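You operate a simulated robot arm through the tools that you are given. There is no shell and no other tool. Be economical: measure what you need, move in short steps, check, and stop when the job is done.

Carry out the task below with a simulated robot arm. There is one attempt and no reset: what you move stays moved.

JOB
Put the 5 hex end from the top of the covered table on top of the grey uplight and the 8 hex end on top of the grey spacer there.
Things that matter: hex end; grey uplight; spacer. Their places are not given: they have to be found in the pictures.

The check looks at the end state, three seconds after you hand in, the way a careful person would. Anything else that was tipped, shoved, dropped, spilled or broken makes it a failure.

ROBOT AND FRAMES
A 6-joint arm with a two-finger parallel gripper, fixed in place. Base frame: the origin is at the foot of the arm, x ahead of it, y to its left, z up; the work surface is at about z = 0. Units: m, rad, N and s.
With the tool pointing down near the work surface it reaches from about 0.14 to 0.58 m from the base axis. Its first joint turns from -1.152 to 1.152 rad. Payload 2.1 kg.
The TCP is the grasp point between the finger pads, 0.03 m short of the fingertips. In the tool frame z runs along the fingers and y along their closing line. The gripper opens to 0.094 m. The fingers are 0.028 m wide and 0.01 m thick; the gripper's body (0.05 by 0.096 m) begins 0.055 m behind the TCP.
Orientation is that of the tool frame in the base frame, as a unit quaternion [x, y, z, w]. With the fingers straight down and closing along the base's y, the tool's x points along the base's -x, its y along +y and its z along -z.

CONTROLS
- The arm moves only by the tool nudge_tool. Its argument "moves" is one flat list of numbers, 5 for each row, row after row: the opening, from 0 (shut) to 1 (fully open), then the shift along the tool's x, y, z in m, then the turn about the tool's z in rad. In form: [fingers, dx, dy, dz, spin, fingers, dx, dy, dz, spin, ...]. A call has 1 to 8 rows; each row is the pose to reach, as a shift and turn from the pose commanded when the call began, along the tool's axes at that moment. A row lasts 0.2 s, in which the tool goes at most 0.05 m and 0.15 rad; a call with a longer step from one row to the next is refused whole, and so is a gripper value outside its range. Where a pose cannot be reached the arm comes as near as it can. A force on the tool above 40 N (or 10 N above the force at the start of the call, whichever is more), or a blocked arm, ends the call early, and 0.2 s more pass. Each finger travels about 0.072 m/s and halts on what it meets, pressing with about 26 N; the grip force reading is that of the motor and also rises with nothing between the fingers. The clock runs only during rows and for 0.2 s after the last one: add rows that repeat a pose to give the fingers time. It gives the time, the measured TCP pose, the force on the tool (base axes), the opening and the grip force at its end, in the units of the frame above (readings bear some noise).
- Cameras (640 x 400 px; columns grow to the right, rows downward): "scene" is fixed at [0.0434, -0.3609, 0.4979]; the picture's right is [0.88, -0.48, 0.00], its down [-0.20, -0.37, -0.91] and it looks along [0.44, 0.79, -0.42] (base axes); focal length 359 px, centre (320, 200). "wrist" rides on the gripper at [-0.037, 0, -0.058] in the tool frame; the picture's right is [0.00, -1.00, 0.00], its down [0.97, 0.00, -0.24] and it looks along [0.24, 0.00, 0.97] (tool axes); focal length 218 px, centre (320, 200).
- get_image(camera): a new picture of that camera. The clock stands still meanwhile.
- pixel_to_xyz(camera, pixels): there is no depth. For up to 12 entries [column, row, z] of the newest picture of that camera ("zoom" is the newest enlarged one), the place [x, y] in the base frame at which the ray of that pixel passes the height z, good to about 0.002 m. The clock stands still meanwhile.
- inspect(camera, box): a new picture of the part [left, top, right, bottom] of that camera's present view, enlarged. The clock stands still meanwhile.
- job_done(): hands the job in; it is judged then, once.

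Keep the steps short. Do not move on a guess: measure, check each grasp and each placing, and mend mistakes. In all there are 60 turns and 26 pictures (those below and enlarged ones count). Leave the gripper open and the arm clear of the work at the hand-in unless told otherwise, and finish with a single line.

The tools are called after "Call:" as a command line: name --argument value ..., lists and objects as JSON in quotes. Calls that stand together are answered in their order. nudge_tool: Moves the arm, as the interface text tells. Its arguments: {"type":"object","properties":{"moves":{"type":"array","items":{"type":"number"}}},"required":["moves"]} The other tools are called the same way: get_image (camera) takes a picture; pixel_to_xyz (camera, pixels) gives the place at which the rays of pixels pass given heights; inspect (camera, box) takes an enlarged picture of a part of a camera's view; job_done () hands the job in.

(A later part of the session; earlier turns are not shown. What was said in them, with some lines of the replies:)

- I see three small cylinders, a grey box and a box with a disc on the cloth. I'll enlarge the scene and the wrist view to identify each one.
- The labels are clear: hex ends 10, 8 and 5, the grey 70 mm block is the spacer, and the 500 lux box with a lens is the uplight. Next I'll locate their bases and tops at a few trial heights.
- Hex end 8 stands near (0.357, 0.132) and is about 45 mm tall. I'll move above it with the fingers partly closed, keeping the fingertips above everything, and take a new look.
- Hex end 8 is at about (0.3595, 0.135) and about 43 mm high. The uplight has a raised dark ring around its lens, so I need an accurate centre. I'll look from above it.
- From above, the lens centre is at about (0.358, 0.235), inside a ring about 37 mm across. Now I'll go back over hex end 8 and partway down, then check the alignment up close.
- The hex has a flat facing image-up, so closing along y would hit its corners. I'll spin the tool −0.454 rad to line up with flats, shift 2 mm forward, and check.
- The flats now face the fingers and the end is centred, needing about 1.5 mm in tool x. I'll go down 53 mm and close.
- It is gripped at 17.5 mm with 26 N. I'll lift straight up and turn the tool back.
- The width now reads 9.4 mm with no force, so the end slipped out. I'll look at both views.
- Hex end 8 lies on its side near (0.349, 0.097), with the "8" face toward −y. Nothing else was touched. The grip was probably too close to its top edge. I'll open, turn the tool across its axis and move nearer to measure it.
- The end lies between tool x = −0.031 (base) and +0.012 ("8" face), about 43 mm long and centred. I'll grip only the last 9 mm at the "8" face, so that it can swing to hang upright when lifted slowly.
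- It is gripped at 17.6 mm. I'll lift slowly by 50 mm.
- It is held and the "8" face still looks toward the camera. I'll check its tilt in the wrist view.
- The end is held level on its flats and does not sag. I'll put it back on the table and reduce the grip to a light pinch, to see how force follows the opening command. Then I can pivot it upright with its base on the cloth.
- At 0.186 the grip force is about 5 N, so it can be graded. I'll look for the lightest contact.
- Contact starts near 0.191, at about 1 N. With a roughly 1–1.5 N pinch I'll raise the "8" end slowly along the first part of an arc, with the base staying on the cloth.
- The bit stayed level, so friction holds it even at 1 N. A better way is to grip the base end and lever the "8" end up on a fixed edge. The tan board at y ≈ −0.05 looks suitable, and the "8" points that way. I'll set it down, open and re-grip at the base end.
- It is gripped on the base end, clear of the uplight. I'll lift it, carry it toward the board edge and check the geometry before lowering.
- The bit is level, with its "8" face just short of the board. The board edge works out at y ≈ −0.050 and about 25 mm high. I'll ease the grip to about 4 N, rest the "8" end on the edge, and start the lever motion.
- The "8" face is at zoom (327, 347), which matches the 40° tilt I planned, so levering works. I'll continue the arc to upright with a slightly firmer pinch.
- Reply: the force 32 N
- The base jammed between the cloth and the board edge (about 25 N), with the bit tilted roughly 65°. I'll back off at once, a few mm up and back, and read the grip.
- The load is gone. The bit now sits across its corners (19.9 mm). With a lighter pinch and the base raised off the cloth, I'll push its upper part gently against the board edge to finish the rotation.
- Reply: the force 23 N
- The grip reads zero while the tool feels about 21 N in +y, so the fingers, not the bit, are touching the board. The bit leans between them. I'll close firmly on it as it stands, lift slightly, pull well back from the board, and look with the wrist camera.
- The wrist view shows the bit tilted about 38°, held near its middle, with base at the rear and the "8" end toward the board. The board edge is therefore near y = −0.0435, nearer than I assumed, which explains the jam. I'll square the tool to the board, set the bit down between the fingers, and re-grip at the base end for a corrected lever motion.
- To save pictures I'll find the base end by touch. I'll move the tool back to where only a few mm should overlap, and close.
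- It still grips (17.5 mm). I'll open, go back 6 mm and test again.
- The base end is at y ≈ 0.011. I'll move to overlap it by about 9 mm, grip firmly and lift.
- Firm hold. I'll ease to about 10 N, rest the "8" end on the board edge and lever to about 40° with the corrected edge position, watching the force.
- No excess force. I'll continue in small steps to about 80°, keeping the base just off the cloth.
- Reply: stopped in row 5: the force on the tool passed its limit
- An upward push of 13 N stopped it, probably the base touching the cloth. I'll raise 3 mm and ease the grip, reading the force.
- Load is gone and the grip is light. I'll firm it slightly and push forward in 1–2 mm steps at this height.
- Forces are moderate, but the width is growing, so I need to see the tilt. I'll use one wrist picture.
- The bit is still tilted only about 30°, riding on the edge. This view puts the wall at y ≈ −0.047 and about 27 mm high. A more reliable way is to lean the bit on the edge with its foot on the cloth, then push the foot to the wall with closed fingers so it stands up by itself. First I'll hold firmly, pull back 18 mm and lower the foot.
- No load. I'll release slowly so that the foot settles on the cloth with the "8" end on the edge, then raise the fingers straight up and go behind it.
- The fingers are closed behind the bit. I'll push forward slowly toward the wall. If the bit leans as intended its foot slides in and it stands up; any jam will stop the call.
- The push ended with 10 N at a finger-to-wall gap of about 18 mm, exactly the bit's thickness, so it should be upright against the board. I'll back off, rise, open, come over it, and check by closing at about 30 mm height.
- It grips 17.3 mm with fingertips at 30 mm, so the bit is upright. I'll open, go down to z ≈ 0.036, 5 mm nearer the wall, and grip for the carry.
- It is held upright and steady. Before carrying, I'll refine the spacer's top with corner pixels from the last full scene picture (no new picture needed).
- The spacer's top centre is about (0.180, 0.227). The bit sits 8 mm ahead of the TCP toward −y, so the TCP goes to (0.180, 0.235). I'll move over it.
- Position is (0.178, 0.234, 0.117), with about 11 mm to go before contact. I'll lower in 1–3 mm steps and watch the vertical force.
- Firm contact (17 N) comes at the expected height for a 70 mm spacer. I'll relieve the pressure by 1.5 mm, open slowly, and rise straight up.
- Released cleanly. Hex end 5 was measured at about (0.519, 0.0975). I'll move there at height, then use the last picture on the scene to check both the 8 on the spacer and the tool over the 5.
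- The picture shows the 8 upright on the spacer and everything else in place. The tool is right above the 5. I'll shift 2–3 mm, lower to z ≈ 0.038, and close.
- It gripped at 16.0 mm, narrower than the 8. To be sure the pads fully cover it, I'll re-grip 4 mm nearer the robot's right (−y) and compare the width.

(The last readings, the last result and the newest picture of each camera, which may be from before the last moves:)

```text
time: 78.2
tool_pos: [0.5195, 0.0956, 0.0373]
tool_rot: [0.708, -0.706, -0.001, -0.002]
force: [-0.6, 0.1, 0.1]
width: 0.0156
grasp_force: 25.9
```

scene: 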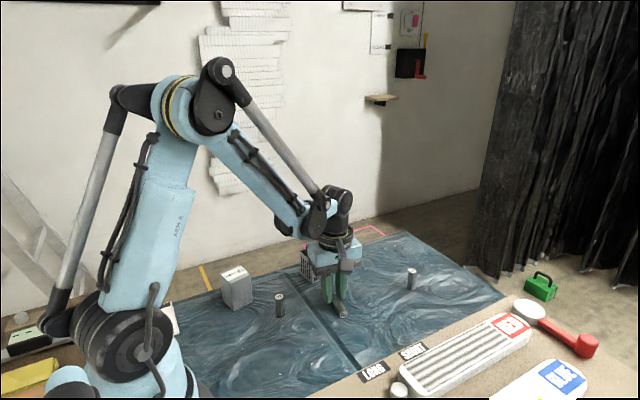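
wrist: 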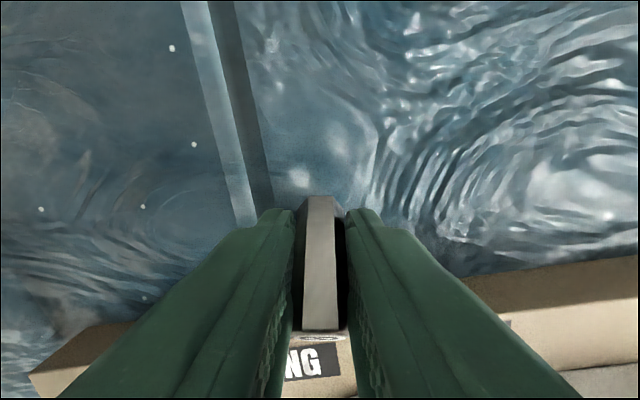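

The width is the same, so these are true flats about 16 mm apart. To centre the bit in the other direction too, I'll open, turn 60° to the next pair of flats, and grip again.

Call:
nudge_tool --moves '[0.25, 0, 0, 0, 0, 0.45, 0, 0, 0, 0, 0.45, 0, 0, 0, 0.15, 0.45, 0, 0, 0, 0.3, 0.45, 0, 0, 0, 0.45, 0.45, 0, 0, 0, 0.6, 0.45, 0, 0, 0, 0.75, 0.45, 0, 0, 0, 0.9]'

Call:
nudge_tool --moves '[0.45, 0, 0, 0, 0.147, 0.45, 0, 0, 0, 0.147, 0.3, 0, 0, 0, 0.147, 0.2, 0, 0, 0, 0.147, 0.05, 0, 0, 0, 0.147, 0.05, 0, 0, 0, 0.147, 0.05, 0, 0, 0, 0.147]'

```text
time: 80.0
tool_pos: [0.5188, 0.0945, 0.0389]
tool_rot: [-0.329, 0.944, 0.002, 0.002]
force: [-1.1, 0.0, 0.4]
width: 0.0423
grasp_force: 0.0
```

```text
time: 81.6
tool_pos: [0.5189, 0.0948, 0.0398]
tool_rot: [-0.261, 0.965, 0.002, 0.002]
force: [0.4, 0.4, -0.1]
width: 0.0158
grasp_force: 25.7
```

Gripped at 15.8 mm on the next flats, so it is centred. I'll lift slowly and straight.

Call:
nudge_tool --moves '[0, 0, 0, -0.002, 0, 0, 0, 0, -0.006, 0, 0, 0, 0, -0.012, 0, 0, 0, 0, -0.02, 0, 0, 0, 0, -0.035, 0, 0, 0, 0, -0.055, 0, 0, 0, 0, -0.075, 0, 0, 0, 0, -0.09, 0]'

```text
time: 83.4
tool_pos: [0.5191, 0.094, 0.1283]
tool_rot: [-0.26, 0.966, 0.003, 0.002]
force: [-0.3, 0.2, -0.9]
width: 0.0155
grasp_force: 26.2
```

Held steadily. I'll carry it at height to the uplight centre (0.3585, 0.2355).

Call:
nudge_tool --moves '[0, 0.004, 0.012, -0.015, 0, 0, 0.013, 0.04, -0.025, 0, 0, 0.024, 0.072, -0.025, 0, 0, 0.035, 0.105, -0.025, 0, 0, 0.046, 0.138, -0.025, 0, 0, 0.057, 0.17, -0.025, 0, 0, 0.065, 0.194, -0.025, 0, 0, 0.0676, 0.2029, -0.025, 0]'

Call:
nudge_tool --moves '[0, 0, 0, 0.01, 0, 0, 0, 0, 0.02, 0, 0, 0, 0, 0.03, 0, 0, 0, 0, 0.03, 0]'

```text
time: 85.2
tool_pos: [0.3594, 0.2365, 0.1539]
tool_rot: [-0.26, 0.966, 0.002, 0.003]
force: [0.2, 0.1, -0.2]
width: 0.0158
grasp_force: 26.0
```

```text
time: 86.2
tool_pos: [0.3595, 0.2358, 0.1226]
tool_rot: [-0.261, 0.965, 0.002, 0.002]
force: [0.1, -0.5, -0.4]
width: 0.0157
grasp_force: 25.7
```

At (0.3595, 0.2358) with the base about 84 mm high. I'll lower in small steps to find the lens.

Call:
nudge_tool --moves '[0, 0.0005, 0, 0.004, 0, 0, 0.0005, 0, 0.008, 0, 0, 0.0005, 0, 0.011, 0, 0, 0.0005, 0, 0.013, 0, 0, 0.0005, 0, 0.0145, 0]'

Call:
nudge_tool --moves '[0, 0, 0, 0.001, 0, 0, 0, 0, 0.002, 0]'

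Call:
nudge_tool --moves '[0, 0, 0, 0.001, 0, 0, 0, 0, 0.002, 0]'

```text
time: 87.4
tool_pos: [0.3589, 0.2369, 0.1097]
tool_rot: [-0.26, 0.966, 0.003, 0.002]
force: [-2.5, 1.8, 23.7]
width: 0.0159
grasp_force: 25.8
```

```text
time: 88.0
tool_pos: [0.3585, 0.2347, 0.1085]
tool_rot: [-0.261, 0.965, 0.002, 0.002]
force: [-1.3, 2.2, 23.6]
width: 0.0157
grasp_force: 26.5
```

```text
time: 88.6
tool_pos: [0.3585, 0.2346, 0.1044]
tool_rot: [-0.261, 0.965, 0.002, 0.002]
force: [-2.0, 3.2, 23.2]
width: 0.0158
grasp_force: 25.8
```

Contact came with the base near z = 0.071, which matches the uplight's height. The force stays at 23 N because the bit is seated and sliding slightly in the grip, so I go no lower. I'll relieve 2 mm, open slowly, and rise straight up.

Call:
nudge_tool --moves '[0.05, 0, 0, -0.001, 0, 0.05, 0, 0, -0.0018, 0, 0.05, 0, 0, -0.0018, 0]'

```text
time: 89.4
tool_pos: [0.3579, 0.2352, 0.107]
tool_rot: [-0.26, 0.966, 0.002, 0.002]
force: [0.8, -0.6, 0.6]
width: 0.0162
grasp_force: 25.4
```

The vertical force is about zero. Opening now.

Call:
nudge_tool --moves '[0.16, 0, 0, 0, 0, 0.175, 0, 0, 0, 0, 0.19, 0, 0, 0, 0, 0.23, 0, 0, 0, 0, 0.3, 0, 0, 0, 0, 0.4, 0, 0, 0, 0, 0.45, 0, 0, 0, 0, 0.45, 0, 0, 0, 0]'

Call:
nudge_tool --moves '[0.45, 0, 0, -0.008, 0, 0.45, 0, 0, -0.02, 0, 0.45, 0, 0, -0.028, 0, 0.45, 0, 0, -0.028, 0]'

```text
time: 91.2
tool_pos: [0.359, 0.2358, 0.1056]
tool_rot: [-0.26, 0.965, 0.003, 0.002]
force: [0.9, 0.6, 0.3]
width: 0.0424
grasp_force: 0.1
```

```text
time: 92.2
tool_pos: [0.3584, 0.2372, 0.1354]
tool_rot: [-0.26, 0.965, 0.002, 0.002]
force: [-0.4, -0.1, -0.8]
width: 0.0424
grasp_force: 0.2
```

No disturbance was felt on release. With no pictures left, another touch would only risk knocking the bit. I'll rise clear and move away.

Call:
nudge_tool --moves '[0.45, 0, 0, -0.03, 0, 0.45, 0, 0, -0.06, 0, 0.45, 0, 0, -0.09, 0, 0.5, 0, -0.03, -0.1, 0, 0.6, 0, -0.065, -0.1, 0, 0.8, 0, -0.1, -0.1, 0, 1.0, 0, -0.13, -0.1, 0, 1.0, 0, -0.13, -0.1, 0]'

```text
time: 94.0
tool_pos: [0.4243, 0.124, 0.2344]
tool_rot: [-0.261, 0.965, 0.002, 0.002]
force: [0.4, 0.0, -0.9]
width: 0.0939
grasp_force: 0.1
```

The gripper is open and clear of the work at z = 0.234. I'm handing in.

Call:
job_done

```text
The job is handed in.
```

The 8 hex end is upright on the grey spacer, seen in the last picture, after I dropped it once, tipping it over, and pushed the board with up to about 25 N while standing it back up; the 5 hex end was set on the grey uplight by position and contact force only, because no pictures were left to confirm it.
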